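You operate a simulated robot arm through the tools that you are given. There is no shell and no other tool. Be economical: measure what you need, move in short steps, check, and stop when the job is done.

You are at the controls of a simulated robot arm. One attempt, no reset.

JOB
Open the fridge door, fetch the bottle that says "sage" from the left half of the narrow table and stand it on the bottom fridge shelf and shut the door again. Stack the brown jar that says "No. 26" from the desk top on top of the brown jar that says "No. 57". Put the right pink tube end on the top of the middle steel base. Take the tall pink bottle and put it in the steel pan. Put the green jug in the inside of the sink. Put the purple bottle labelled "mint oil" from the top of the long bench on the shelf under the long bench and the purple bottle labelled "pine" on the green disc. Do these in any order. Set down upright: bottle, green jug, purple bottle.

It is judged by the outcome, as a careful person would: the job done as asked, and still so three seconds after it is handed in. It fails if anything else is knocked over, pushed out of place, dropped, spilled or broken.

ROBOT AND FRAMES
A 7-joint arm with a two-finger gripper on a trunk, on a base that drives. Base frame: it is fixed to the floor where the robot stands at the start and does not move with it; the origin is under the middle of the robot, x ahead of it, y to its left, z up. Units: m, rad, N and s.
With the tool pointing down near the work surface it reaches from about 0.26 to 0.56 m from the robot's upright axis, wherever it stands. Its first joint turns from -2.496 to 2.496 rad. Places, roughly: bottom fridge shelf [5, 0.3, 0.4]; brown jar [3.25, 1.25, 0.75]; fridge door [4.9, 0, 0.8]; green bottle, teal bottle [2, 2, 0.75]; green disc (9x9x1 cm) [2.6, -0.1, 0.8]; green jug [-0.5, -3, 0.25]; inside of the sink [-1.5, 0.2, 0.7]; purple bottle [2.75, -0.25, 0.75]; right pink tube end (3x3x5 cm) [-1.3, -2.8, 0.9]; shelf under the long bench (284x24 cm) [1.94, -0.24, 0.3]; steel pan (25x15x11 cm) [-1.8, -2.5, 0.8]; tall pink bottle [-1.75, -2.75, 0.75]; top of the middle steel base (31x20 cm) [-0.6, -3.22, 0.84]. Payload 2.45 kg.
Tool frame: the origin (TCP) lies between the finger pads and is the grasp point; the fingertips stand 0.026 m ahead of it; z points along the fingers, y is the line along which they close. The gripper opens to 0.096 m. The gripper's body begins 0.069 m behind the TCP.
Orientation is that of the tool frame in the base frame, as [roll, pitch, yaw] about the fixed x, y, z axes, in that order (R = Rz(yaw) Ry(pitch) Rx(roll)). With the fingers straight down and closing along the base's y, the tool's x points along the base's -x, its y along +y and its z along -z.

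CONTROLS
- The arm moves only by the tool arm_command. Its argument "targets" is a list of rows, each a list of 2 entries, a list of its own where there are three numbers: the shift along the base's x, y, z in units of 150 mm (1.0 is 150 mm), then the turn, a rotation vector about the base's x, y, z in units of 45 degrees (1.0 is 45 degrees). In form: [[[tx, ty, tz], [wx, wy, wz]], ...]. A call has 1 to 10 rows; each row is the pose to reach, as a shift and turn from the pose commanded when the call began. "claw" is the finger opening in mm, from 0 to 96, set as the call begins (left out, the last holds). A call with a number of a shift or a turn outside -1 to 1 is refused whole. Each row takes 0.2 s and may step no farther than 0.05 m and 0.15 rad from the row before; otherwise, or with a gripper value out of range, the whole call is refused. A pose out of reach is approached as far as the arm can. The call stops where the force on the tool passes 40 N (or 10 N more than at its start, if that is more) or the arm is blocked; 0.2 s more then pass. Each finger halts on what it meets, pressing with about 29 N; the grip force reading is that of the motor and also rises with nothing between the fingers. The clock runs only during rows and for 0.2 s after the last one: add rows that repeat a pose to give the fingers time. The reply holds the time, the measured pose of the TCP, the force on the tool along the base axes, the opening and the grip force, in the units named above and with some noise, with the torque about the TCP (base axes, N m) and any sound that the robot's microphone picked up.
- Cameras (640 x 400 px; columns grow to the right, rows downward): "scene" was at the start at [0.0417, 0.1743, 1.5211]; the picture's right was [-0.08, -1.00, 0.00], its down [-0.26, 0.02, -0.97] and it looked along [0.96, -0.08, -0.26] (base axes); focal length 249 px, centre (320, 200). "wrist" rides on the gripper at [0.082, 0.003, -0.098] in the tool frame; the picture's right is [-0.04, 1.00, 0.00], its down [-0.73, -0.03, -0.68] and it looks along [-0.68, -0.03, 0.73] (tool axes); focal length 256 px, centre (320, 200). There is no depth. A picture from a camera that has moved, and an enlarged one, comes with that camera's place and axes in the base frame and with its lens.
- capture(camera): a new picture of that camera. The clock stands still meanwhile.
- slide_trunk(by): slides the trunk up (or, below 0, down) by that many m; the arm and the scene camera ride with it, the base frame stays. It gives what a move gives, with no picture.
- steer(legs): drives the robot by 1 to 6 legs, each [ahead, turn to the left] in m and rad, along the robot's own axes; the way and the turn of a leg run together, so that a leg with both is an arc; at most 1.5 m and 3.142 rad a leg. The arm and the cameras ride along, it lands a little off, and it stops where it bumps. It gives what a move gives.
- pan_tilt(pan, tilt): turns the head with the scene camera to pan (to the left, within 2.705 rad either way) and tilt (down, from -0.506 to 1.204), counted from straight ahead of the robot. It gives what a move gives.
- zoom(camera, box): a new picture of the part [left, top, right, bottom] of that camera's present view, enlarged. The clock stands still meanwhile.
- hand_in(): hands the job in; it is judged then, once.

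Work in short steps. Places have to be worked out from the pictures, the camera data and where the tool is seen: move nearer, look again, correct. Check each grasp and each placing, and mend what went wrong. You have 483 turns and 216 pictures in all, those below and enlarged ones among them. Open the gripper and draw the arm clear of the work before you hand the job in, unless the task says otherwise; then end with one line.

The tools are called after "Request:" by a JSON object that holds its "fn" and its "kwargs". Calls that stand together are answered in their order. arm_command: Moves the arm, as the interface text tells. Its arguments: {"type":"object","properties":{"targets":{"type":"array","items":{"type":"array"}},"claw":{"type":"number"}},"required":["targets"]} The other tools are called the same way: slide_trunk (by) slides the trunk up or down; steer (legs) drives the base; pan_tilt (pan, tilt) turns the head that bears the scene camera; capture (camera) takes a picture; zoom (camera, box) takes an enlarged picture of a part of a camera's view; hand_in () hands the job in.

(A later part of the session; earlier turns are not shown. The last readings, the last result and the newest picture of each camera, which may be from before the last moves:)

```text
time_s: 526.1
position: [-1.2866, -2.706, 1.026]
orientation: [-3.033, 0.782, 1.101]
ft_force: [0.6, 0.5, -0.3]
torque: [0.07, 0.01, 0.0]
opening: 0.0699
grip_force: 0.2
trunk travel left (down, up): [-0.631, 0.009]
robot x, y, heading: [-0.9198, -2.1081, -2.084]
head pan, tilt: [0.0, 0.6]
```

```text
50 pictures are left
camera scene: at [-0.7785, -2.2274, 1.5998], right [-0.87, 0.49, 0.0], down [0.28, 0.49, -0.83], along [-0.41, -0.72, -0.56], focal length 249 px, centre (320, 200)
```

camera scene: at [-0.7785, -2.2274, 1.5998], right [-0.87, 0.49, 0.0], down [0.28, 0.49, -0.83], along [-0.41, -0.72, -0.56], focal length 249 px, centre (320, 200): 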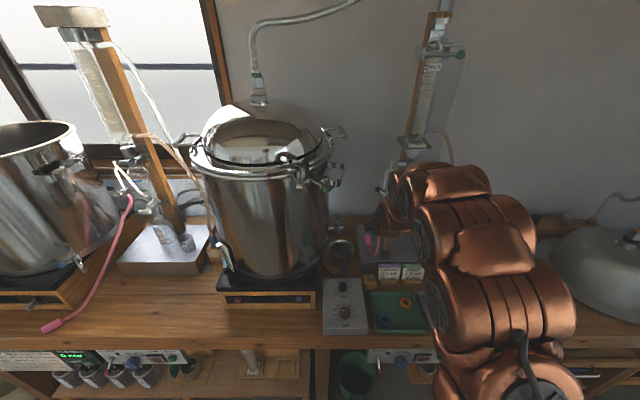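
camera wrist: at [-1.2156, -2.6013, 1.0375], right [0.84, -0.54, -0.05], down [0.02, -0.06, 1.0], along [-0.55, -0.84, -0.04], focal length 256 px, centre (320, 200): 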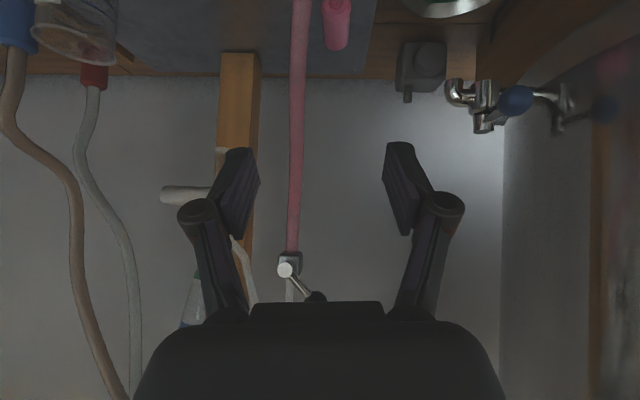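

The tube hangs between my fingers' line; the connector is ~1.2 cm to the left of it. I move above the connector with a narrower opening and lower part-way.

Request:
{"fn": "arm_command", "kwargs": {"targets": [[[-0.1, -0.2, 0], [0, 0, 0]], [[-0.2, -0.41, 0], [0, 0, 0]], [[-0.3, -0.65, 0], [0, 0, 0]], [[-0.3, -0.65, -0.3], [0, 0, 0]], [[-0.3, -0.65, -0.55], [0, 0, 0]]], "claw": 50}}

Request:
{"fn": "capture", "kwargs": {"camera": "wrist"}}

```text
time_s: 527.3
position: [-1.3301, -2.8053, 0.9433]
orientation: [-3.033, 0.785, 1.099]
ft_force: [0.4, 0.2, 0.1]
torque: [-0.02, -0.01, -0.01]
opening: 0.0501
grip_force: 0.1
trunk travel left (down, up): [-0.631, 0.009]
robot x, y, heading: [-0.9189, -2.1058, -2.086]
head pan, tilt: [0.0, 0.6]
```

```text
49 pictures are left
camera wrist: at [-1.2591, -2.6999, 0.9568], right [0.84, -0.54, -0.05], down [0.02, -0.06, 1.0], along [-0.55, -0.84, -0.03], focal length 256 px, centre (320, 200)
```

wrist: 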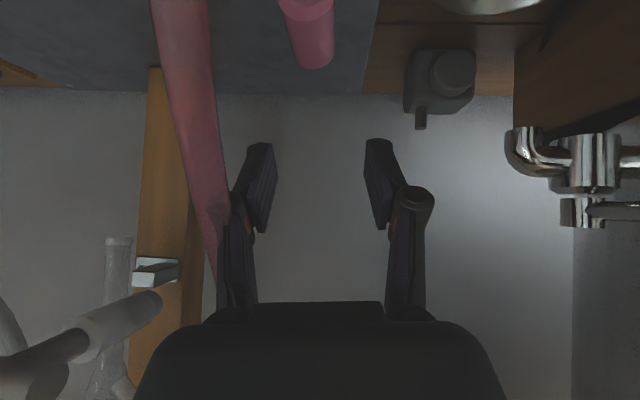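

The finger now separates tube and connector; the connector is centred. Lower 7 cm, forward 1.2 cm, look.

Request:
{"fn": "arm_command", "kwargs": {"targets": [[[-0.03, -0.05, -0.2], [0, 0, 0]], [[-0.05, -0.08, -0.38], [0, 0, 0]]]}}

Request:
{"fn": "capture", "kwargs": {"camera": "wrist"}}

```text
time_s: 527.9
position: [-1.337, -2.817, 0.8838]
orientation: [-3.037, 0.784, 1.099]
ft_force: [0.4, -0.3, 0.8]
torque: [0.01, 0.03, -0.01]
opening: 0.05
grip_force: 0.0
trunk travel left (down, up): [-0.631, 0.009]
robot x, y, heading: [-0.9173, -2.1011, -2.082]
head pan, tilt: [0.0, 0.6]
```

```text
48 pictures are left
camera wrist: at [-1.265, -2.7112, 0.8978], right [0.84, -0.54, -0.05], down [0.02, -0.06, 1.0], along [-0.55, -0.84, -0.04], focal length 256 px, centre (320, 200)
```

wrist: 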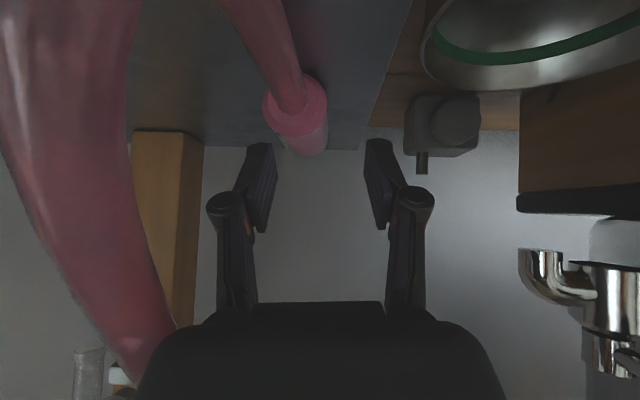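

Connector now at centre-left, z≈0.856. Shift 1 cm, lower 1.5 cm and close.

Request:
{"fn": "arm_command", "kwargs": {"targets": [[[-0.06, 0.04, 0], [0, 0, 0]], [[-0.06, 0.04, -0.1], [0, 0, 0]]]}}

Request:
{"fn": "arm_command", "kwargs": {"targets": [[[0, 0, 0], [0, 0, 0]], [[0, 0, 0], [0, 0, 0]], [[0, 0, 0], [0, 0, 0]], [[0, 0, 0], [0, 0, 0]], [[0, 0, 0], [0, 0, 0]]], "claw": 12}}

Request:
{"fn": "capture", "kwargs": {"camera": "wrist"}}

```text
time_s: 528.5
position: [-1.3465, -2.8123, 0.8711]
orientation: [-3.032, 0.784, 1.1]
ft_force: [-0.2, 0.0, -0.4]
torque: [0.02, 0.01, -0.01]
opening: 0.0502
grip_force: 0.1
trunk travel left (down, up): [-0.631, 0.009]
robot x, y, heading: [-0.9148, -2.1042, -2.09]
head pan, tilt: [0.0, 0.6]
```

```text
time_s: 529.7
position: [-1.3452, -2.8108, 0.8709]
orientation: [-3.034, 0.784, 1.099]
ft_force: [0.4, 0.2, 0.9]
torque: [0.03, -0.02, 0.04]
opening: 0.0276
grip_force: 29.2
trunk travel left (down, up): [-0.631, 0.009]
robot x, y, heading: [-0.9144, -2.1048, -2.086]
head pan, tilt: [0.0, 0.6]
```

```text
47 pictures are left
camera wrist: at [-1.2757, -2.7054, 0.8841], right [0.84, -0.54, -0.05], down [0.02, -0.06, 1.0], along [-0.55, -0.84, -0.04], focal length 256 px, centre (320, 200)
```

wrist: 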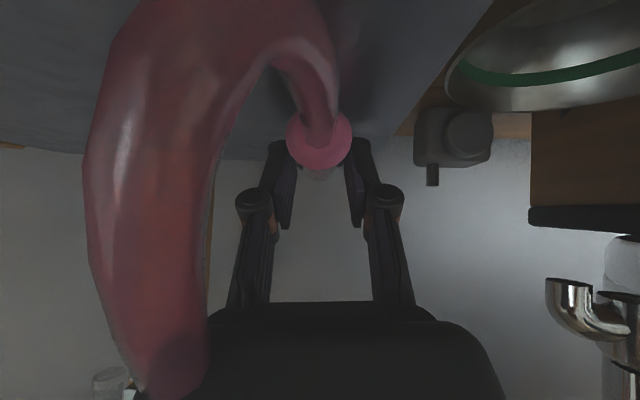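

Connector gripped. Lift 12 cm and watch the force as the tube straightens.

Request:
{"fn": "arm_command", "kwargs": {"targets": [[[0, 0, 0.2], [0, 0, 0]], [[0, 0, 0.4], [0, 0, 0]], [[0, 0, 0.6], [0, 0, 0]], [[0, 0, 0.8], [0, 0, 0]]]}}

Request:
{"fn": "steer", "kwargs": {"legs": [[-0.2, 0]]}}

Request:
{"fn": "capture", "kwargs": {"camera": "scene"}}

```text
time_s: 530.7
position: [-1.3501, -2.8094, 0.9924]
orientation: [-3.034, 0.781, 1.1]
ft_force: [0.0, -1.2, -1.4]
torque: [0.03, -0.01, 0.01]
opening: 0.0274
grip_force: 29.5
trunk travel left (down, up): [-0.631, 0.009]
robot x, y, heading: [-0.9137, -2.1043, -2.086]
head pan, tilt: [0.0, 0.6]
```

```text
time_s: 532.4
position: [-1.2494, -2.6308, 0.9921]
orientation: [-3.033, 0.784, 1.097]
ft_force: [0.5, -0.8, -0.9]
torque: [0.01, 0.04, 0.01]
opening: 0.0275
grip_force: 28.7
trunk travel left (down, up): [-0.631, 0.009]
robot x, y, heading: [-0.8166, -1.9284, -2.086]
head pan, tilt: [0.0, 0.6]
```

```text
46 pictures are left
camera scene: at [-0.6779, -2.0503, 1.5998], right [-0.87, 0.5, 0.0], down [0.28, 0.49, -0.82], along [-0.41, -0.72, -0.57], focal length 249 px, centre (320, 200)
```

scene: 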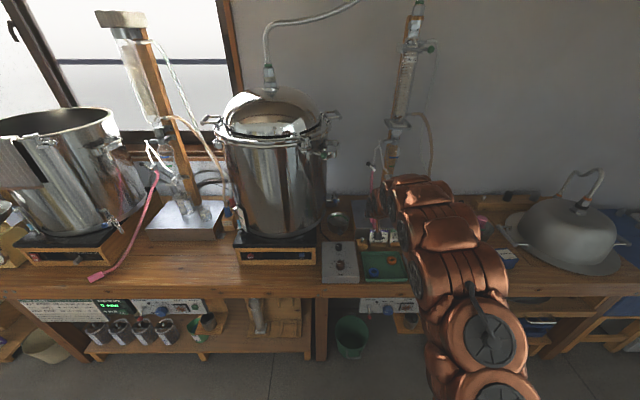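

No tension yet. Back another 0.2 m.

Request:
{"fn": "steer", "kwargs": {"legs": [[-0.2, 0]]}}

Request:
{"fn": "zoom", "kwargs": {"camera": "scene", "box": [330, 120, 450, 240]}}

```text
time_s: 533.9
position: [-1.1544, -2.4604, 0.992]
orientation: [-3.035, 0.785, 1.097]
ft_force: [0.3, -0.4, -0.4]
torque: [-0.01, 0.01, 0.0]
opening: 0.0274
grip_force: 29.3
trunk travel left (down, up): [-0.631, 0.009]
robot x, y, heading: [-0.7186, -1.7572, -2.094]
head pan, tilt: [0.0, 0.6]
```

```text
3.33 times, centred on (390, 180) of scene
camera zoom: at [-0.5805, -1.8797, 1.5998], right [-0.87, 0.5, 0.0], down [0.28, 0.49, -0.82], along [-0.41, -0.72, -0.57], focal length 830 px, centre (87, 267)
```

zoom: 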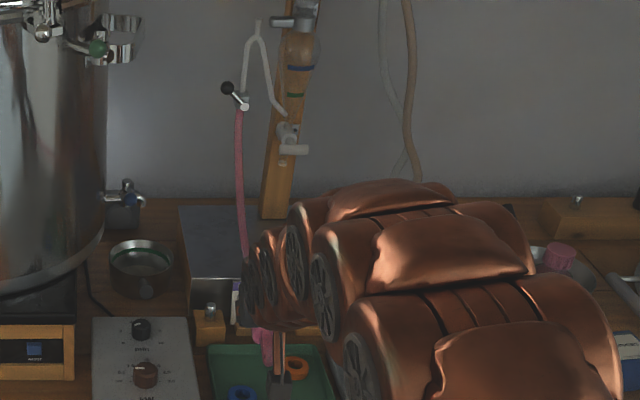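

No tension even at 0.4 m — the tube has slack. I zoom at the middle base to choose a free spot.

Request:
{"fn": "zoom", "kwargs": {"camera": "scene", "box": [120, 120, 250, 270]}}

```text
2.67 times, centred on (185, 195) of scene
camera zoom: at [-0.5805, -1.8797, 1.5998], right [-0.87, 0.5, 0.0], down [0.28, 0.49, -0.82], along [-0.41, -0.72, -0.57], focal length 664 px, centre (680, 213)
```

zoom: 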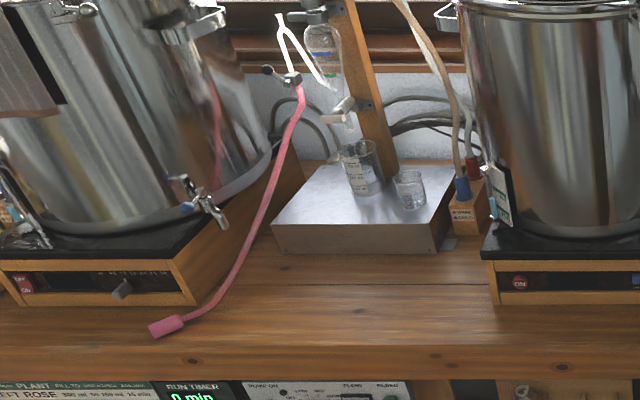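

I choose a spot on the middle base's free front area: ≈(-0.551,-3.186), TCP z≈0.872. Swing left while staying in front of the bench and watch the tube.

Request:
{"fn": "steer", "kwargs": {"legs": [[0, 0.4]]}}

Request:
{"fn": "steer", "kwargs": {"legs": [[0, 0.33]]}}

Request:
{"fn": "pan_tilt", "kwargs": {"pan": -0.5, "tilt": 0.6}}

Request:
{"fn": "capture", "kwargs": {"camera": "scene"}}

```text
time_s: 535.5
position: [-0.8522, -2.5738, 0.9925]
orientation: [-3.032, 0.782, 1.49]
ft_force: [0.2, -0.5, 0.2]
torque: [-0.04, -0.02, 0.0]
opening: 0.0277
grip_force: 29.3
trunk travel left (down, up): [-0.631, 0.009]
robot x, y, heading: [-0.718, -1.7497, -1.699]
head pan, tilt: [0.0, 0.6]
```

```text
time_s: 537.0
position: [-0.5832, -2.5718, 0.9931]
orientation: [-3.034, 0.784, 1.816]
ft_force: [0.0, 0.5, -1.1]
torque: [-0.04, -0.04, -0.02]
opening: 0.0273
grip_force: 29.3
trunk travel left (down, up): [-0.631, 0.009]
robot x, y, heading: [-0.7181, -1.7571, -1.37]
head pan, tilt: [0.0, 0.6]
```

```text
time_s: 537.9
position: [-0.5829, -2.5719, 0.9922]
orientation: [-3.034, 0.782, 1.814]
ft_force: [-0.5, -0.8, -0.3]
torque: [0.0, -0.01, 0.02]
opening: 0.0272
grip_force: 29.1
trunk travel left (down, up): [-0.631, 0.009]
robot x, y, heading: [-0.7173, -1.7554, -1.368]
head pan, tilt: [-0.499, 0.6]
```

```text
43 pictures are left
camera scene: at [-0.577, -1.7553, 1.5998], right [-0.96, 0.29, 0.0], down [0.17, 0.54, -0.83], along [-0.24, -0.79, -0.56], focal length 249 px, centre (320, 200)
```

scene: 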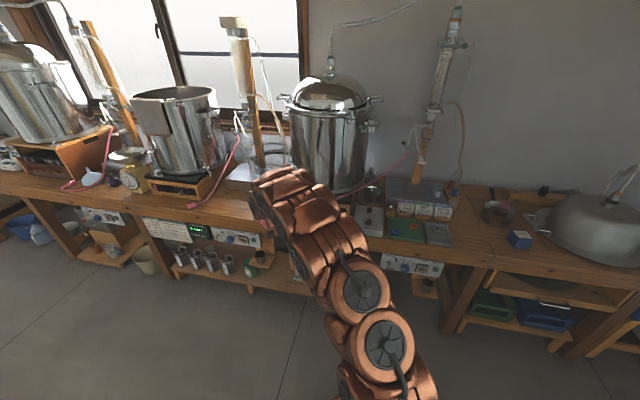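

The tube stretches without noticeable force. Continue: drive forward toward the middle base.

Request:
{"fn": "steer", "kwargs": {"legs": [[0.45, 0]]}}

Request:
{"fn": "steer", "kwargs": {"legs": [[0, -0.12]]}}

Request:
{"fn": "pan_tilt", "kwargs": {"pan": 0.1, "tilt": 0.6}}

Request:
{"fn": "capture", "kwargs": {"camera": "scene"}}

```text
time_s: 540.6
position: [-0.4983, -3.018, 0.9922]
orientation: [-3.033, 0.784, 1.809]
ft_force: [-0.5, -0.8, -0.5]
torque: [0.02, 0.01, 0.02]
opening: 0.0273
grip_force: 28.9
trunk travel left (down, up): [-0.631, 0.009]
robot x, y, heading: [-0.6272, -2.1995, -1.377]
head pan, tilt: [-0.499, 0.6]
```

```text
time_s: 541.6
position: [-0.5982, -3.0275, 0.9915]
orientation: [-3.034, 0.781, 1.687]
ft_force: [0.0, 0.1, -1.3]
torque: [-0.01, -0.02, -0.02]
opening: 0.0273
grip_force: 28.7
trunk travel left (down, up): [-0.631, 0.009]
robot x, y, heading: [-0.6269, -2.1998, -1.495]
head pan, tilt: [-0.499, 0.6]
```

```text
time_s: 542.6
position: [-0.5965, -3.0294, 0.9921]
orientation: [-3.033, 0.783, 1.688]
ft_force: [-0.5, -0.5, -1.3]
torque: [0.0, -0.01, -0.01]
opening: 0.0269
grip_force: 29.2
trunk travel left (down, up): [-0.631, 0.009]
robot x, y, heading: [-0.6319, -2.2001, -1.494]
head pan, tilt: [0.099, 0.6]
```

```text
42 pictures are left
camera scene: at [-0.4372, -2.2252, 1.5998], right [-0.99, -0.17, 0.0], down [-0.1, 0.56, -0.83], along [0.14, -0.81, -0.56], focal length 249 px, centre (320, 200)
```

scene: 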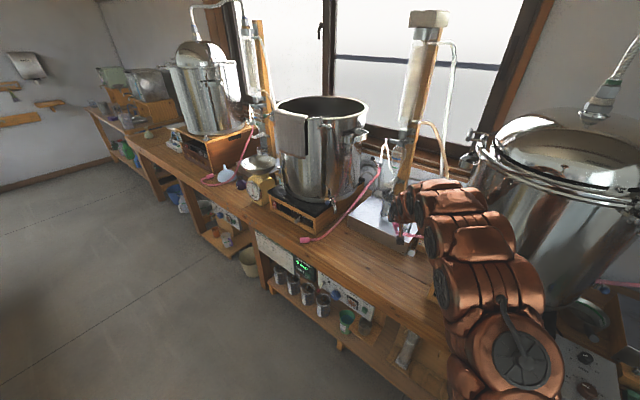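

Lower the hand to z≈0.90 first (to stay under the middle valve), then advance over the base.

Request:
{"fn": "arm_command", "kwargs": {"targets": [[[0, 0, -0.2], [0, 0, 0]], [[0, 0, -0.4], [0, 0, 0]], [[0, 0, -0.59], [0, 0, 0]]]}}

Request:
{"fn": "steer", "kwargs": {"legs": [[0.09, 0]]}}

Request:
{"fn": "capture", "kwargs": {"camera": "wrist"}}

Request:
{"fn": "zoom", "kwargs": {"camera": "scene", "box": [340, 150, 460, 270]}}

```text
time_s: 543.4
position: [-0.6003, -3.0268, 0.9019]
orientation: [-3.032, 0.784, 1.688]
ft_force: [0.0, 0.1, -0.8]
torque: [0.01, 0.04, -0.05]
opening: 0.027
grip_force: 29.2
trunk travel left (down, up): [-0.631, 0.009]
robot x, y, heading: [-0.6279, -2.2009, -1.502]
head pan, tilt: [0.099, 0.6]
```

```text
time_s: 544.5
position: [-0.5918, -3.1185, 0.903]
orientation: [-3.033, 0.784, 1.69]
ft_force: [0.4, -0.6, -0.1]
torque: [-0.03, 0.04, -0.03]
opening: 0.027
grip_force: 29.6
trunk travel left (down, up): [-0.631, 0.009]
robot x, y, heading: [-0.6241, -2.2944, -1.491]
head pan, tilt: [0.099, 0.6]
```

```text
41 pictures are left
camera wrist: at [-0.5924, -2.992, 0.9164], right [1.0, 0.01, -0.05], down [0.05, -0.04, 1.0], along [0.01, -1.0, -0.04], focal length 256 px, centre (320, 200)
```

wrist: 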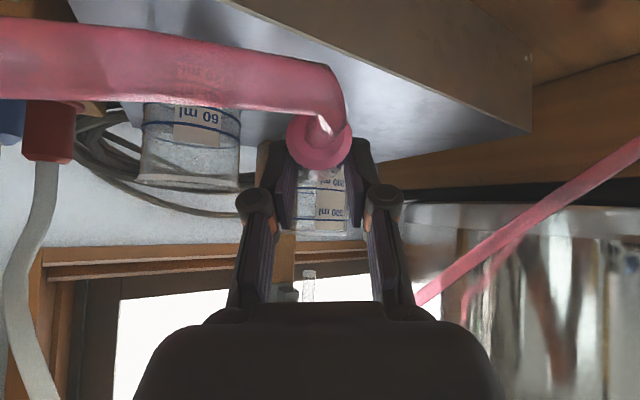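

```text
3.33 times, centred on (400, 210) of scene
camera zoom: at [-0.4303, -2.3159, 1.5998], right [-0.98, -0.17, 0.0], down [-0.1, 0.56, -0.83], along [0.14, -0.81, -0.56], focal length 830 px, centre (53, 167)
```

zoom: 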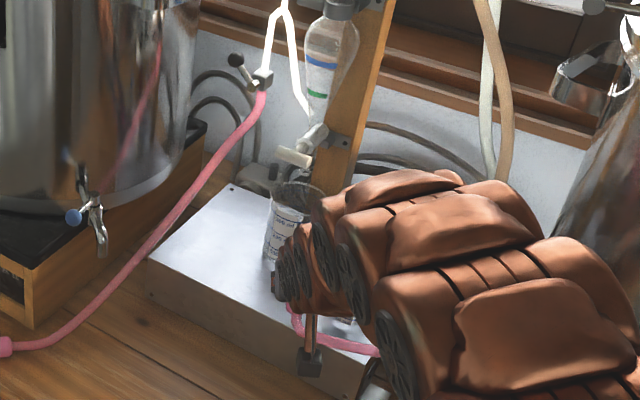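

The hand is over the base's front. I shift 3 cm left and 4.5 cm inward (jar ahead stays clear), then lower.

Request:
{"fn": "arm_command", "kwargs": {"targets": [[[0.1, -0.15, 0], [0, 0, 0]], [[0.21, -0.31, 0], [0, 0, 0]], [[0.21, -0.31, -0.1], [0, 0, 0]], [[0.21, -0.31, -0.17], [0, 0, 0]]]}}

Request:
{"fn": "arm_command", "kwargs": {"targets": [[[0, 0, -0.02], [0, 0, 0]], [[0, 0, -0.04], [0, 0, 0]]]}}

Request:
{"fn": "capture", "kwargs": {"camera": "wrist"}}

```text
time_s: 545.5
position: [-0.5616, -3.1675, 0.8788]
orientation: [-3.035, 0.784, 1.689]
ft_force: [0.5, -1.1, -0.5]
torque: [0.0, 0.02, 0.02]
opening: 0.0268
grip_force: 29.4
trunk travel left (down, up): [-0.631, 0.009]
robot x, y, heading: [-0.6219, -2.2957, -1.493]
head pan, tilt: [0.099, 0.6]
```

```text
time_s: 546.1
position: [-0.5614, -3.1666, 0.872]
orientation: [-3.033, 0.784, 1.689]
ft_force: [-0.5, 0.8, -1.0]
torque: [0.04, -0.02, -0.01]
opening: 0.0269
grip_force: 29.3
trunk travel left (down, up): [-0.631, 0.009]
robot x, y, heading: [-0.6214, -2.295, -1.494]
head pan, tilt: [0.099, 0.6]
```

```text
39 pictures are left
camera wrist: at [-0.5617, -3.0402, 0.8848], right [1.0, 0.01, -0.05], down [0.05, -0.04, 1.0], along [0.01, -1.0, -0.04], focal length 256 px, centre (320, 200)
```

wrist: 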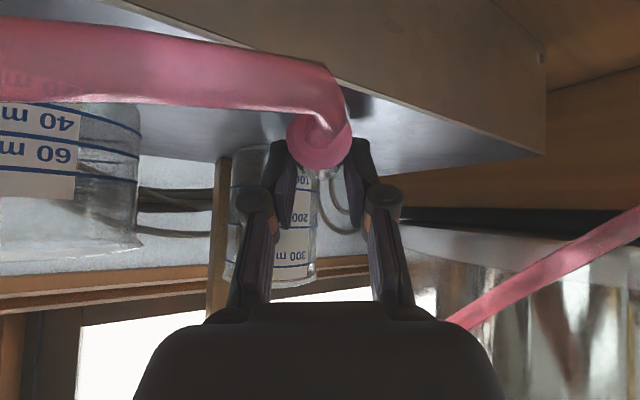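

Request:
{"fn": "arm_command", "kwargs": {"targets": [[[0, 0, -0.015], [0, 0, 0]], [[0, 0, -0.03], [0, 0, 0]]]}}

Request:
{"fn": "arm_command", "kwargs": {"targets": [[[0, 0, -0.015], [0, 0, 0]], [[0, 0, -0.03], [0, 0, 0]]]}}

```text
time_s: 546.7
position: [-0.5616, -3.1679, 0.8694]
orientation: [-3.034, 0.789, 1.688]
ft_force: [-3.4, -0.8, 16.4]
torque: [-0.07, 0.1, -0.06]
opening: 0.0267
grip_force: 28.6
trunk travel left (down, up): [-0.631, 0.009]
robot x, y, heading: [-0.6228, -2.2893, -1.495]
head pan, tilt: [0.099, 0.6]
```

```text
time_s: 547.3
position: [-0.5605, -3.1646, 0.8665]
orientation: [-3.034, 0.788, 1.69]
ft_force: [-2.4, -6.8, 31.1]
torque: [-0.51, -0.18, -0.15]
opening: 0.0266
grip_force: 28.0
trunk travel left (down, up): [-0.631, 0.009]
robot x, y, heading: [-0.6247, -2.2962, -1.495]
head pan, tilt: [0.099, 0.6]
```

Contact. Ease up and open slightly, then look whether it stays.

Request:
{"fn": "arm_command", "kwargs": {"targets": [[[0, 0, 0.02], [0, 0, 0]], [[0, 0, 0.02], [0, 0, 0]]]}}

Request:
{"fn": "arm_command", "kwargs": {"targets": [[[0, 0, 0], [0, 0, 0]], [[0, 0, 0], [0, 0, 0]], [[0, 0, 0], [0, 0, 0]], [[0, 0, 0], [0, 0, 0]]], "claw": 48}}

Request:
{"fn": "capture", "kwargs": {"camera": "wrist"}}

```text
time_s: 547.9
position: [-0.5619, -3.1644, 0.8655]
orientation: [-3.035, 0.784, 1.69]
ft_force: [-3.0, -5.5, 20.4]
torque: [-0.49, -0.1, -0.1]
opening: 0.0262
grip_force: 28.9
trunk travel left (down, up): [-0.631, 0.009]
robot x, y, heading: [-0.62, -2.2949, -1.495]
head pan, tilt: [0.099, 0.6]
```

```text
time_s: 548.9
position: [-0.5607, -3.1645, 0.8649]
orientation: [-3.033, 0.783, 1.689]
ft_force: [0.1, 0.3, 1.9]
torque: [0.0, -0.05, -0.01]
opening: 0.0489
grip_force: 0.1
trunk travel left (down, up): [-0.631, 0.009]
robot x, y, heading: [-0.6263, -2.2932, -1.492]
head pan, tilt: [0.099, 0.6]
```

```text
38 pictures are left
camera wrist: at [-0.5606, -3.0384, 0.8788], right [1.0, 0.01, -0.05], down [0.05, -0.04, 1.0], along [0.01, -1.0, -0.04], focal length 256 px, centre (320, 200)
```

wrist: 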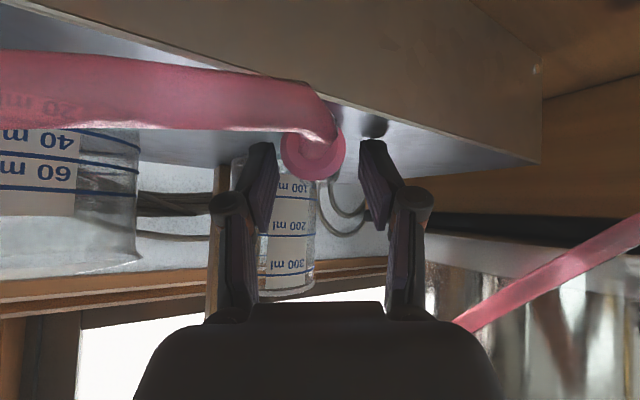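

It stays. Withdraw back-and-up along the tool axis, then back off and check.

Request:
{"fn": "arm_command", "kwargs": {"targets": [[[-0.01, 0.1, 0.12], [0, 0, 0]], [[-0.03, 0.25, 0.28], [0, 0, 0]], [[-0.05, 0.42, 0.45], [0, 0, 0]], [[-0.06, 0.6, 0.6], [0, 0, 0]]]}}

Request:
{"fn": "steer", "kwargs": {"legs": [[-0.3, 0]]}}

Request:
{"fn": "pan_tilt", "kwargs": {"pan": -0.3, "tilt": 0.6}}

Request:
{"fn": "capture", "kwargs": {"camera": "scene"}}

```text
time_s: 549.9
position: [-0.571, -3.0758, 0.9564]
orientation: [-3.033, 0.78, 1.689]
ft_force: [-0.1, -0.5, -0.5]
torque: [-0.03, -0.03, -0.02]
opening: 0.0482
grip_force: 0.1
trunk travel left (down, up): [-0.631, 0.009]
robot x, y, heading: [-0.6259, -2.2941, -1.496]
head pan, tilt: [0.099, 0.6]
```

```text
time_s: 551.9
position: [-0.5927, -2.7839, 0.9562]
orientation: [-3.033, 0.783, 1.688]
ft_force: [-0.5, -0.2, -0.5]
torque: [-0.03, 0.0, 0.0]
opening: 0.0479
grip_force: 0.1
trunk travel left (down, up): [-0.631, 0.009]
robot x, y, heading: [-0.645, -2.0025, -1.494]
head pan, tilt: [0.099, 0.6]
```

```text
time_s: 552.8
position: [-0.5924, -2.784, 0.9559]
orientation: [-3.033, 0.783, 1.687]
ft_force: [-0.2, -0.3, -0.1]
torque: [-0.01, -0.03, -0.02]
opening: 0.048
grip_force: 0.1
trunk travel left (down, up): [-0.631, 0.009]
robot x, y, heading: [-0.6392, -1.9973, -1.498]
head pan, tilt: [-0.3, 0.6]
```

```text
37 pictures are left
camera scene: at [-0.4873, -2.0229, 1.5998], right [-0.97, 0.22, 0.0], down [0.13, 0.55, -0.83], along [-0.18, -0.8, -0.56], focal length 249 px, centre (320, 200)
```

scene: 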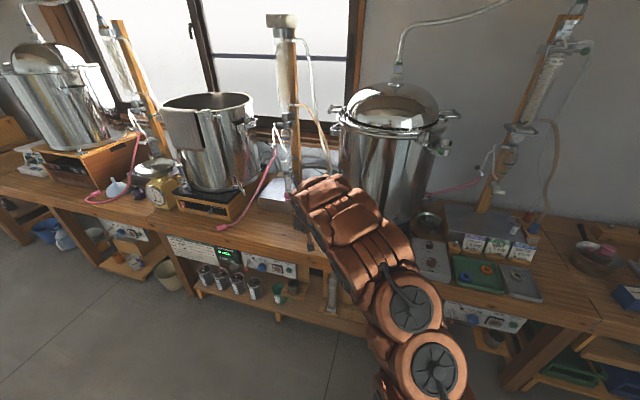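

Bench is intact and the tube spans to the middle base. Zoom on the connector and on the green jug below.

Request:
{"fn": "zoom", "kwargs": {"camera": "scene", "box": [220, 160, 320, 310]}}

```text
2.67 times, centred on (270, 235) of scene
camera zoom: at [-0.4873, -2.0229, 1.5998], right [-0.97, 0.22, 0.0], down [0.13, 0.55, -0.83], along [-0.18, -0.8, -0.56], focal length 664 px, centre (453, 107)
```

zoom: 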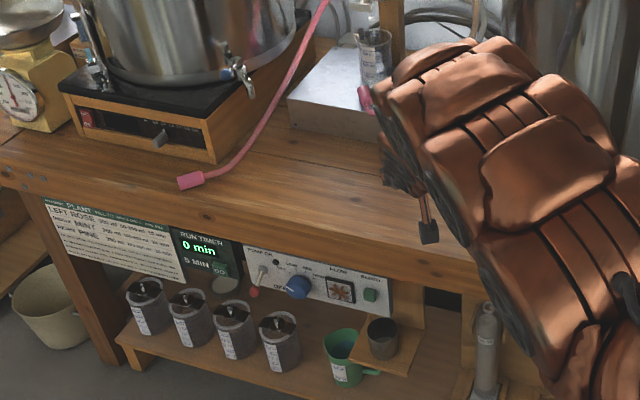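

The connector rests on the middle base. Now the green jug on the lower shelf (handle pointing right). I back off, aim at it from its front-right and lower the trunk.

Request:
{"fn": "steer", "kwargs": {"legs": [[-0.22, 0], [0, 0.14]]}}

Request:
{"fn": "slide_trunk", "kwargs": {"by": -0.4}}

Request:
{"fn": "pan_tilt", "kwargs": {"pan": 0.0, "tilt": 0.6}}

Request:
{"fn": "capture", "kwargs": {"camera": "scene"}}

```text
time_s: 555.1
position: [-0.4993, -2.545, 0.9559]
orientation: [-3.034, 0.781, 1.832]
ft_force: [1.0, -0.6, 0.9]
torque: [-0.02, 0.03, 0.01]
opening: 0.048
grip_force: 0.1
trunk travel left (down, up): [-0.631, 0.009]
robot x, y, heading: [-0.6585, -1.7732, -1.352]
head pan, tilt: [-0.3, 0.6]
```

```text
time_s: 558.9
position: [-0.4999, -2.5449, 0.5556]
orientation: [-3.032, 0.784, 1.83]
ft_force: [-0.1, 0.1, 0.3]
torque: [-0.02, -0.03, 0.0]
opening: 0.0481
grip_force: 0.1
trunk travel left (down, up): [-0.231, 0.409]
robot x, y, heading: [-0.6587, -1.7773, -1.352]
head pan, tilt: [-0.3, 0.6]
```

```text
time_s: 559.7
position: [-0.4999, -2.5452, 0.5563]
orientation: [-3.033, 0.781, 1.832]
ft_force: [-0.1, -0.4, -0.8]
torque: [0.01, -0.02, 0.01]
opening: 0.0479
grip_force: 0.1
trunk travel left (down, up): [-0.231, 0.409]
robot x, y, heading: [-0.6618, -1.7771, -1.348]
head pan, tilt: [0.0, 0.6]
```

```text
35 pictures are left
camera scene: at [-0.4762, -1.7747, 1.1998], right [-0.98, -0.22, 0.0], down [-0.12, 0.55, -0.83], along [0.18, -0.81, -0.56], focal length 249 px, centre (320, 200)
```

scene: 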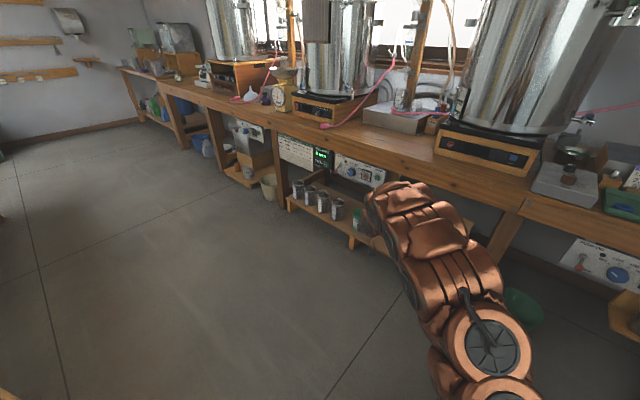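

Request:
{"fn": "slide_trunk", "kwargs": {"by": -0.2}}

Request:
{"fn": "capture", "kwargs": {"camera": "wrist"}}

Request:
{"fn": "zoom", "kwargs": {"camera": "scene", "box": [310, 120, 410, 220]}}

```text
time_s: 561.9
position: [-0.5, -2.5446, 0.3558]
orientation: [-3.034, 0.782, 1.831]
ft_force: [0.0, -0.8, 0.7]
torque: [0.01, 0.02, 0.0]
opening: 0.0479
grip_force: 0.0
trunk travel left (down, up): [-0.031, 0.609]
robot x, y, heading: [-0.6595, -1.7748, -1.354]
head pan, tilt: [0.0, 0.6]
```

```text
34 pictures are left
camera wrist: at [-0.5177, -2.4203, 0.3694], right [0.99, 0.15, -0.05], down [0.05, -0.03, 1.0], along [0.15, -0.99, -0.04], focal length 256 px, centre (320, 200)
```

wrist: 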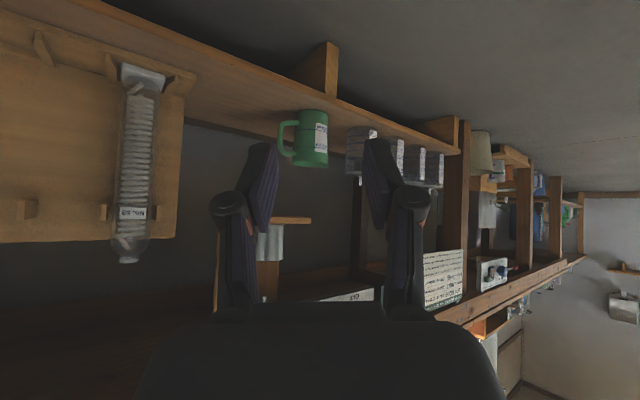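

```text
4.00 times, centred on (360, 170) of scene
camera zoom: at [-0.4762, -1.7747, 0.9998], right [-0.98, -0.22, 0.0], down [-0.12, 0.55, -0.83], along [0.18, -0.81, -0.56], focal length 996 px, centre (160, 320)
```

zoom: 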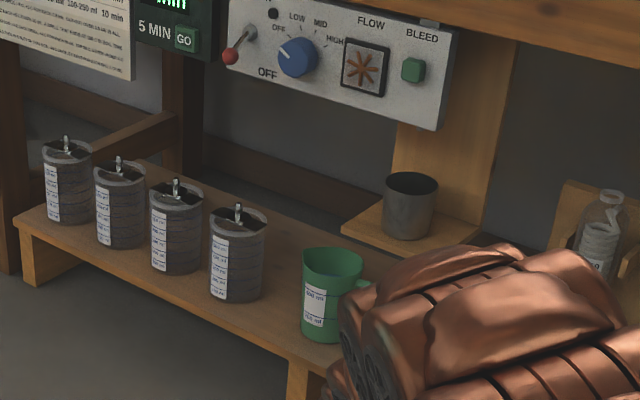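

Jug: base z≈0.135, rim z≈0.266, centre ≈(-0.45,-3.03), ~8 cm wide, handle toward -x. I'll pinch its left (+x) wall. First check I can get that low here.

Request:
{"fn": "slide_trunk", "kwargs": {"by": -0.03}}

Request:
{"fn": "arm_command", "kwargs": {"targets": [[[0, 0, -0.15], [0, 0, 0]], [[0, 0, -0.3], [0, 0, 0]]], "claw": 40}}

Request:
{"fn": "capture", "kwargs": {"camera": "wrist"}}

```text
time_s: 562.7
position: [-0.4995, -2.5444, 0.3264]
orientation: [-3.035, 0.78, 1.831]
ft_force: [0.3, -0.5, 0.2]
torque: [0.02, -0.03, 0.01]
opening: 0.0479
grip_force: 0.1
trunk travel left (down, up): [-0.001, 0.639]
robot x, y, heading: [-0.658, -1.7753, -1.358]
head pan, tilt: [0.0, 0.6]
```

```text
time_s: 563.3
position: [-0.4997, -2.5447, 0.2828]
orientation: [-3.034, 0.783, 1.833]
ft_force: [0.5, -0.2, 0.4]
torque: [0.02, 0.01, 0.0]
opening: 0.0401
grip_force: 0.1
trunk travel left (down, up): [-0.001, 0.639]
robot x, y, heading: [-0.6623, -1.7776, -1.348]
head pan, tilt: [0.0, 0.6]
```

```text
32 pictures are left
camera wrist: at [-0.5174, -2.4197, 0.2961], right [0.99, 0.15, -0.05], down [0.05, -0.03, 1.0], along [0.15, -0.99, -0.04], focal length 256 px, centre (320, 200)
```

wrist: 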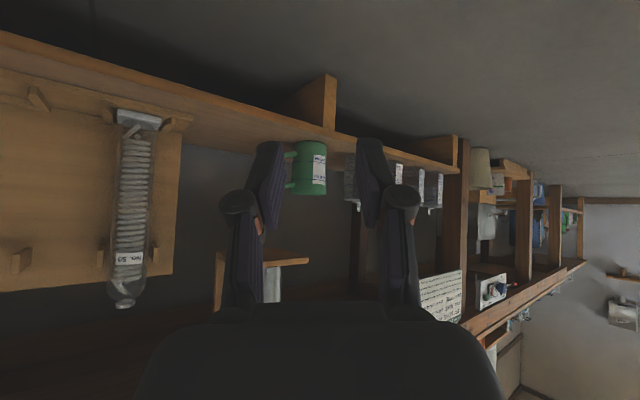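

Reach is fine. Before driving under the bench I check the arm hump's height relative to the hanging panel (bottom z≈0.57).

Request:
{"fn": "steer", "kwargs": {"legs": [[0.25, 0]]}}

Request:
{"fn": "pan_tilt", "kwargs": {"pan": 0.5, "tilt": 0.7}}

Request:
{"fn": "capture", "kwargs": {"camera": "scene"}}

Request:
{"fn": "capture", "kwargs": {"camera": "wrist"}}

```text
time_s: 565.1
position: [-0.4458, -2.791, 0.2825]
orientation: [-3.035, 0.784, 1.83]
ft_force: [-0.7, -0.6, -0.3]
torque: [-0.03, -0.03, 0.0]
opening: 0.04
grip_force: 0.2
trunk travel left (down, up): [-0.001, 0.639]
robot x, y, heading: [-0.6026, -2.0223, -1.354]
head pan, tilt: [0.0, 0.6]
```

```text
time_s: 566.0
position: [-0.4461, -2.7899, 0.2825]
orientation: [-3.033, 0.784, 1.831]
ft_force: [-0.6, -0.1, -0.3]
torque: [0.04, 0.02, -0.01]
opening: 0.0399
grip_force: 0.0
trunk travel left (down, up): [-0.001, 0.639]
robot x, y, heading: [-0.608, -2.0225, -1.354]
head pan, tilt: [0.499, 0.7]
```

```text
31 pictures are left
camera scene: at [-0.3852, -1.9987, 0.9612], right [-0.76, -0.66, 0.0], down [-0.42, 0.49, -0.77], along [0.5, -0.58, -0.64], focal length 249 px, centre (320, 200)
```

scene: 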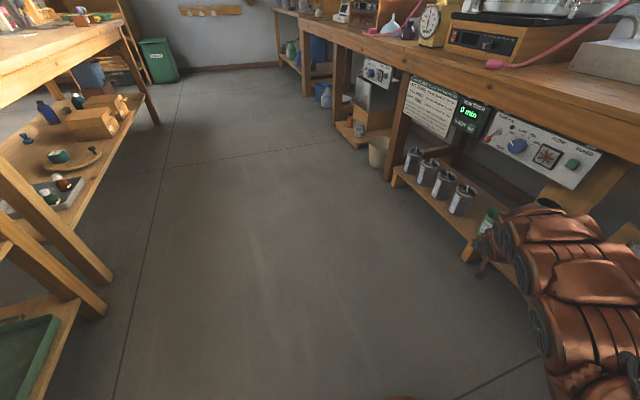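

```text
30 pictures are left
camera wrist: at [-0.464, -2.6656, 0.2958], right [0.99, 0.15, -0.05], down [0.05, -0.03, 1.0], along [0.15, -0.99, -0.04], focal length 256 px, centre (320, 200)
```

wrist: 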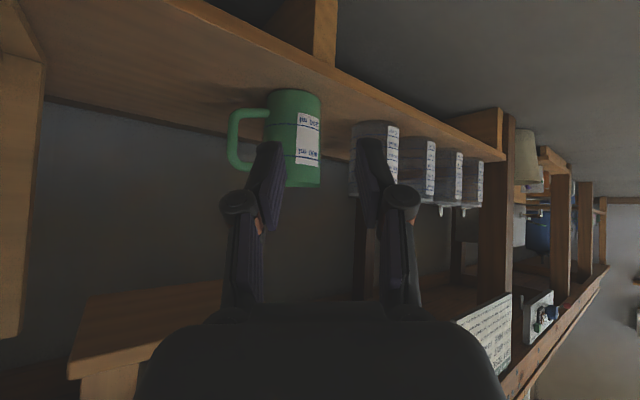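

I triangulate the hump with a second head angle.

Request:
{"fn": "pan_tilt", "kwargs": {"pan": -0.4, "tilt": 0.7}}

Request:
{"fn": "capture", "kwargs": {"camera": "scene"}}

```text
time_s: 567.2
position: [-0.4457, -2.7914, 0.2832]
orientation: [-3.033, 0.784, 1.829]
ft_force: [0.1, -0.6, -0.6]
torque: [0.01, -0.01, 0.01]
opening: 0.0403
grip_force: 0.0
trunk travel left (down, up): [-0.001, 0.639]
robot x, y, heading: [-0.6049, -2.0215, -1.352]
head pan, tilt: [-0.4, 0.7]
```

```text
29 pictures are left
camera scene: at [-0.4563, -2.0181, 0.9612], right [-0.98, 0.18, 0.0], down [0.12, 0.63, -0.76], along [-0.14, -0.75, -0.64], focal length 249 px, centre (320, 200)
```

scene: 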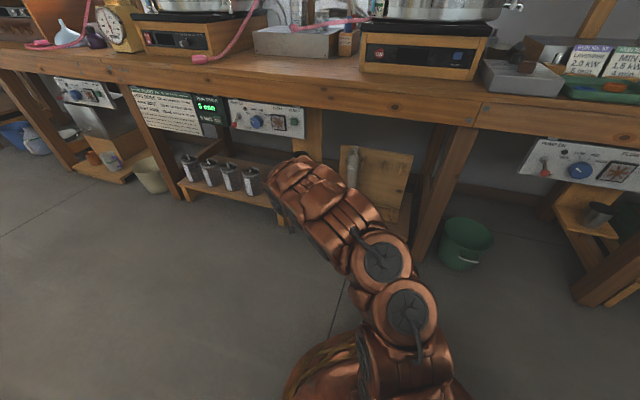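

The hump would be marginal under the panel. I flatten the tool to ~60° (lowers the hump) and extend the reach, then recheck.

Request:
{"fn": "arm_command", "kwargs": {"targets": [[[0, 0, 0.1], [-0.115, -0.03, 0]], [[0.03, -0.12, 0.16], [-0.23, -0.06, 0]], [[0.06, -0.24, 0.16], [-0.345, -0.092, 0]], [[0.1, -0.4, 0.16], [-0.345, -0.092, 0]]]}}

Request:
{"fn": "capture", "kwargs": {"camera": "scene"}}

```text
time_s: 568.2
position: [-0.4313, -2.8502, 0.3086]
orientation: [-3.033, 1.063, 1.83]
ft_force: [-0.6, 0.2, 0.6]
torque: [-0.05, 0.0, 0.02]
opening: 0.0401
grip_force: 0.1
trunk travel left (down, up): [-0.001, 0.639]
robot x, y, heading: [-0.6068, -2.0255, -1.352]
head pan, tilt: [-0.4, 0.7]
```

```text
28 pictures are left
camera scene: at [-0.4564, -2.0181, 0.9612], right [-0.98, 0.18, 0.0], down [0.12, 0.63, -0.76], along [-0.14, -0.75, -0.64], focal length 249 px, centre (320, 200)
```

scene: 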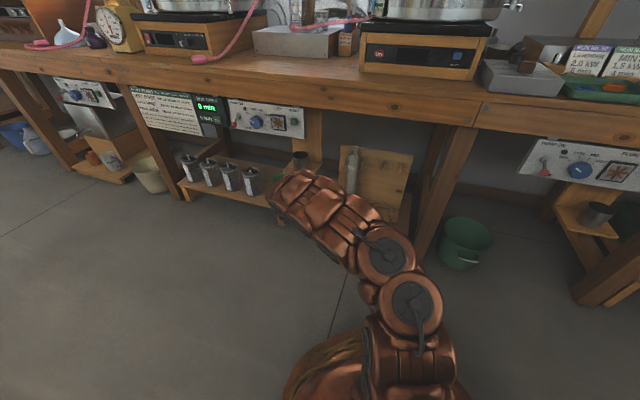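

Now the hump's sightline stays just below the panel bottom. Drive in 0.19 m and look with the wrist camera.

Request:
{"fn": "steer", "kwargs": {"legs": [[0.14, 0]]}}

Request:
{"fn": "capture", "kwargs": {"camera": "wrist"}}

```text
time_s: 569.5
position: [-0.3983, -2.9902, 0.3078]
orientation: [-3.034, 1.062, 1.835]
ft_force: [-0.1, -0.7, -0.3]
torque: [0.02, -0.04, -0.01]
opening: 0.0398
grip_force: 0.0
trunk travel left (down, up): [-0.001, 0.639]
robot x, y, heading: [-0.5719, -2.1617, -1.344]
head pan, tilt: [-0.4, 0.7]
```

```text
27 pictures are left
camera wrist: at [-0.4153, -2.8657, 0.2855], right [0.99, 0.15, -0.02], down [-0.02, 0.24, 0.97], along [0.15, -0.96, 0.24], focal length 256 px, centre (320, 200)
```

wrist: 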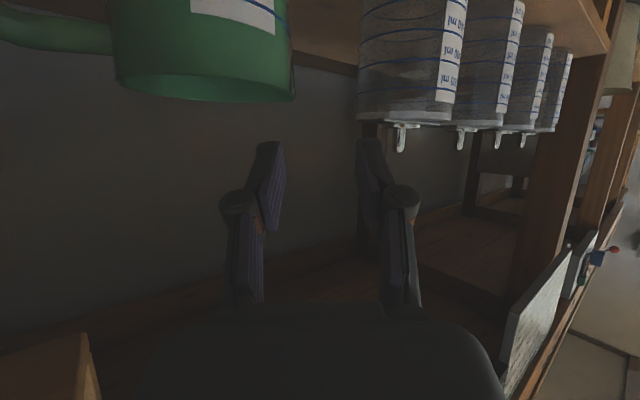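

Recomputed: jug rim dia ≈7.3 cm, centre ≈(-0.445,-2.983), rim z≈0.268; its left wall already lies between my fingers' planes. Lower to z≈0.27.

Request:
{"fn": "arm_command", "kwargs": {"targets": [[[0, 0.08, 0], [0, 0, 0]], [[0, 0.08, -0.1], [0, 0, 0]], [[0, 0.08, -0.18], [0, 0, 0]]]}}

Request:
{"fn": "capture", "kwargs": {"camera": "wrist"}}

```text
time_s: 570.4
position: [-0.397, -2.9771, 0.2809]
orientation: [-3.033, 1.064, 1.834]
ft_force: [0.5, 2.8, 6.9]
torque: [-0.1, 0.18, -0.07]
opening: 0.0409
grip_force: 0.4
trunk travel left (down, up): [-0.001, 0.639]
robot x, y, heading: [-0.5769, -2.163, -1.354]
head pan, tilt: [-0.4, 0.7]
```

```text
26 pictures are left
camera wrist: at [-0.4153, -2.8541, 0.2584], right [0.99, 0.15, -0.02], down [-0.02, 0.24, 0.97], along [0.15, -0.96, 0.24], focal length 256 px, centre (320, 200)
```

wrist: 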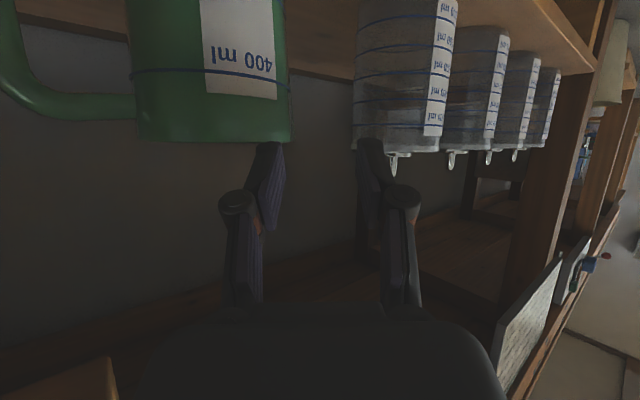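

The finger tip landed on the front rim: so the jug is bigger/farther (centre ≈(-0.455,-3.02), dia ≈9.5 cm). Raise, go 3.3 cm further in, and lower again.

Request:
{"fn": "arm_command", "kwargs": {"targets": [[[0, 0, 0.17], [0, 0, 0]], [[0, -0.13, 0.17], [0, 0, 0]], [[0, -0.25, 0.17], [0, 0, 0]], [[0, -0.25, 0.03], [0, 0, 0]], [[0, -0.25, -0.09], [0, 0, 0]]]}}

Request:
{"fn": "capture", "kwargs": {"camera": "wrist"}}

```text
time_s: 571.5
position: [-0.3977, -3.0149, 0.2667]
orientation: [-3.033, 1.063, 1.832]
ft_force: [-2.3, 1.4, 0.1]
torque: [-0.04, 0.02, -0.02]
opening: 0.0415
grip_force: 0.7
trunk travel left (down, up): [-0.001, 0.639]
robot x, y, heading: [-0.5762, -2.1628, -1.351]
head pan, tilt: [-0.4, 0.7]
```

```text
25 pictures are left
camera wrist: at [-0.4156, -2.8915, 0.2446], right [0.99, 0.15, -0.02], down [-0.02, 0.24, 0.97], along [0.15, -0.96, 0.24], focal length 256 px, centre (320, 200)
```

wrist: 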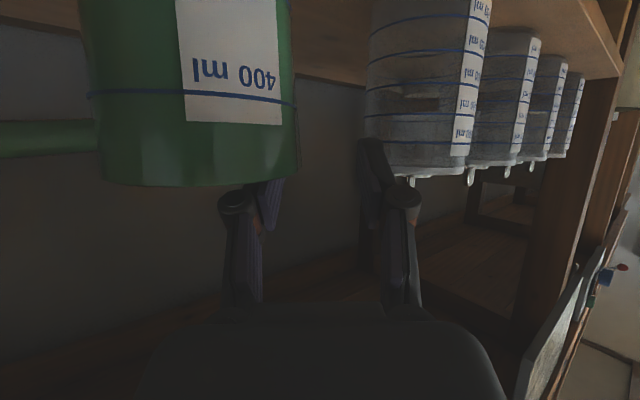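

The left finger is inside the jug, the right outside. Close to pinch the wall.

Request:
{"fn": "arm_command", "kwargs": {"targets": [[[0, 0, 0], [0, 0, 0]], [[0, 0, 0], [0, 0, 0]], [[0, 0, 0], [0, 0, 0]], [[0, 0, 0], [0, 0, 0]], [[0, 0, 0], [0, 0, 0]], [[0, 0, 0], [0, 0, 0]]], "claw": 0}}

Request:
{"fn": "arm_command", "kwargs": {"targets": [[[0, 0, 0.07], [0, 0, 0]], [[0, 0, 0.17], [0, 0, 0]], [[0, 0, 0.27], [0, 0, 0]]]}}

Request:
{"fn": "capture", "kwargs": {"camera": "wrist"}}

```text
time_s: 573.0
position: [-0.397, -3.0151, 0.2674]
orientation: [-3.032, 1.063, 1.833]
ft_force: [-0.9, 1.0, 0.1]
torque: [0.05, 0.01, -0.03]
opening: 0.006
grip_force: 29.1
trunk travel left (down, up): [-0.001, 0.639]
robot x, y, heading: [-0.5729, -2.1595, -1.351]
head pan, tilt: [-0.4, 0.7]
```

```text
time_s: 573.8
position: [-0.3974, -3.0148, 0.3068]
orientation: [-3.034, 1.061, 1.833]
ft_force: [0.0, 0.0, -4.6]
torque: [0.01, -0.21, -0.01]
opening: 0.006
grip_force: 29.1
trunk travel left (down, up): [-0.001, 0.639]
robot x, y, heading: [-0.5755, -2.1631, -1.349]
head pan, tilt: [-0.4, 0.7]
```

```text
24 pictures are left
camera wrist: at [-0.4148, -2.8914, 0.2846], right [0.99, 0.15, -0.02], down [-0.02, 0.24, 0.97], along [0.15, -0.96, 0.24], focal length 256 px, centre (320, 200)
```

wrist: 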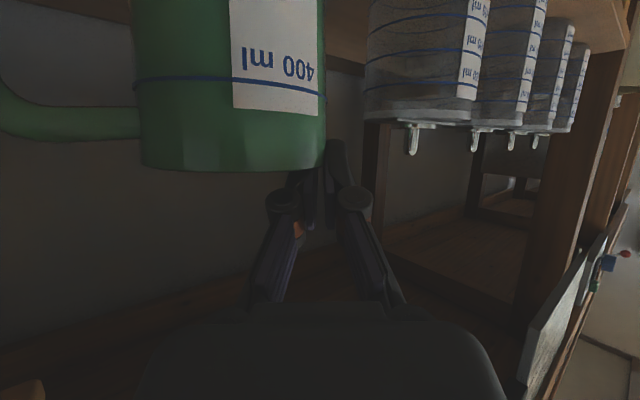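

Jug lifted by its wall. Back out from under the bench.

Request:
{"fn": "steer", "kwargs": {"legs": [[-0.4, 0]]}}

Request:
{"fn": "slide_trunk", "kwargs": {"by": 0.4}}

Request:
{"fn": "slide_trunk", "kwargs": {"by": 0.235}}

Request:
{"fn": "capture", "kwargs": {"camera": "wrist"}}

```text
time_s: 576.2
position: [-0.4844, -2.6334, 0.3073]
orientation: [-3.032, 1.063, 1.829]
ft_force: [-1.0, 0.0, -5.1]
torque: [0.03, -0.18, -0.01]
opening: 0.006
grip_force: 29.1
trunk travel left (down, up): [-0.001, 0.639]
robot x, y, heading: [-0.6636, -1.7824, -1.356]
head pan, tilt: [-0.4, 0.7]
```

```text
time_s: 580.0
position: [-0.4859, -2.6333, 0.7063]
orientation: [-3.034, 1.063, 1.83]
ft_force: [-0.5, 0.5, -5.1]
torque: [0.02, -0.19, -0.02]
opening: 0.0062
grip_force: 28.6
trunk travel left (down, up): [-0.401, 0.239]
robot x, y, heading: [-0.6608, -1.7806, -1.355]
head pan, tilt: [-0.4, 0.7]
```

```text
time_s: 582.5
position: [-0.4863, -2.6337, 0.9424]
orientation: [-3.034, 1.064, 1.829]
ft_force: [0.1, -0.3, -3.9]
torque: [0.04, -0.22, 0.01]
opening: 0.0059
grip_force: 28.9
trunk travel left (down, up): [-0.636, 0.004]
robot x, y, heading: [-0.6607, -1.7769, -1.353]
head pan, tilt: [-0.4, 0.7]
```

```text
23 pictures are left
camera wrist: at [-0.503, -2.5104, 0.9192], right [0.99, 0.14, -0.02], down [-0.02, 0.24, 0.97], along [0.14, -0.96, 0.24], focal length 256 px, centre (320, 200)
```

wrist: 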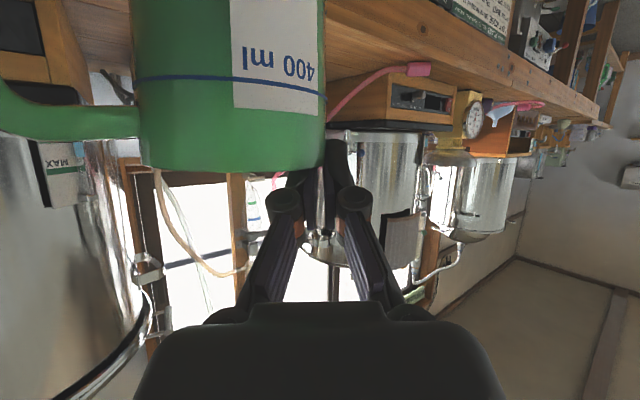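

Jug held well (hangs ~6 cm to the right of the TCP). Raise the arm, back away, and route to the sink turning clear of furniture.

Request:
{"fn": "arm_command", "kwargs": {"targets": [[[0, 0, 0.25], [0, 0, 0]], [[0, 0, 0.5], [0, 0, 0]], [[0, 0, 0.75], [0, 0, 0]], [[0, 0, 1.0], [0, 0, 0]]]}}

Request:
{"fn": "steer", "kwargs": {"legs": [[-0.5, 0], [0, -1.8], [0, -1.82]]}}

```text
time_s: 583.5
position: [-0.4844, -2.6364, 1.0938]
orientation: [-3.032, 1.063, 1.833]
ft_force: [-0.2, -0.3, -5.4]
torque: [0.02, -0.2, -0.04]
opening: 0.006
grip_force: 28.8
trunk travel left (down, up): [-0.636, 0.004]
robot x, y, heading: [-0.66, -1.7825, -1.355]
head pan, tilt: [-0.4, 0.7]
```

```text
time_s: 594.9
position: [-0.6098, -0.4356, 1.0933]
orientation: [-3.033, 1.064, -1.694]
ft_force: [0.2, 0.5, -4.3]
torque: [0.03, 0.23, 0.0]
opening: 0.0059
grip_force: 29.3
trunk travel left (down, up): [-0.636, 0.004]
robot x, y, heading: [-0.7649, -1.2926, 1.408]
head pan, tilt: [-0.4, 0.7]
```

Request:
{"fn": "steer", "kwargs": {"legs": [[0.86, 0], [0, 1.22]]}}

Request:
{"fn": "pan_tilt", "kwargs": {"pan": 0.0, "tilt": 0.6}}

Request:
{"fn": "capture", "kwargs": {"camera": "scene"}}

```text
time_s: 602.6
position: [-1.3621, 0.0442, 1.0941]
orientation: [-3.033, 1.062, -0.494]
ft_force: [0.8, -0.3, -4.2]
torque: [-0.21, 0.11, -0.03]
opening: 0.0057
grip_force: 29.2
trunk travel left (down, up): [-0.636, 0.004]
robot x, y, heading: [-0.6174, -0.4152, 2.61]
head pan, tilt: [-0.4, 0.7]
```

```text
time_s: 603.5
position: [-1.3622, 0.0436, 1.0922]
orientation: [-3.033, 1.061, -0.493]
ft_force: [0.1, -0.2, -4.4]
torque: [-0.2, 0.15, 0.01]
opening: 0.006
grip_force: 28.7
trunk travel left (down, up): [-0.636, 0.004]
robot x, y, heading: [-0.6164, -0.4181, 2.605]
head pan, tilt: [0.0, 0.6]
```

```text
22 pictures are left
camera scene: at [-0.745, -0.5503, 1.6048], right [0.51, 0.86, 0.0], down [0.49, -0.29, -0.82], along [-0.71, 0.42, -0.57], focal length 249 px, centre (320, 200)
```

scene: 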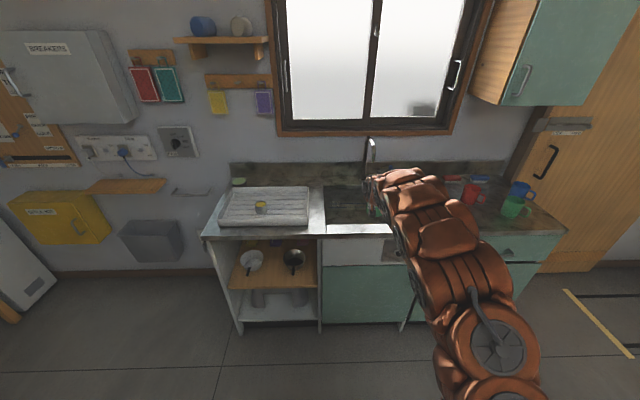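

I zoom on the sink to place basin edges and faucet.

Request:
{"fn": "zoom", "kwargs": {"camera": "scene", "box": [300, 120, 480, 260]}}

```text
2.86 times, centred on (390, 190) of scene
camera zoom: at [-0.745, -0.5503, 1.6048], right [0.51, 0.86, 0.0], down [0.49, -0.29, -0.82], along [-0.71, 0.42, -0.57], focal length 712 px, centre (120, 229)
```

zoom: 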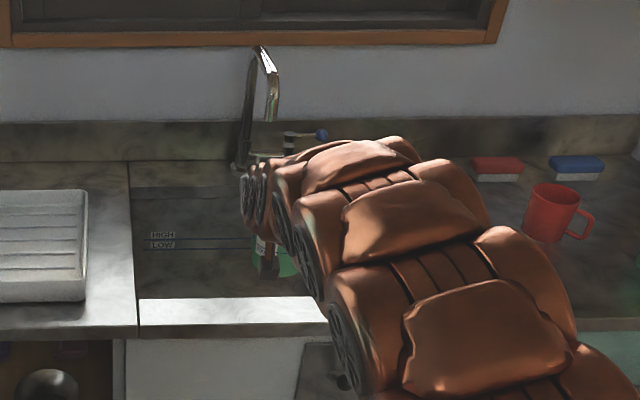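

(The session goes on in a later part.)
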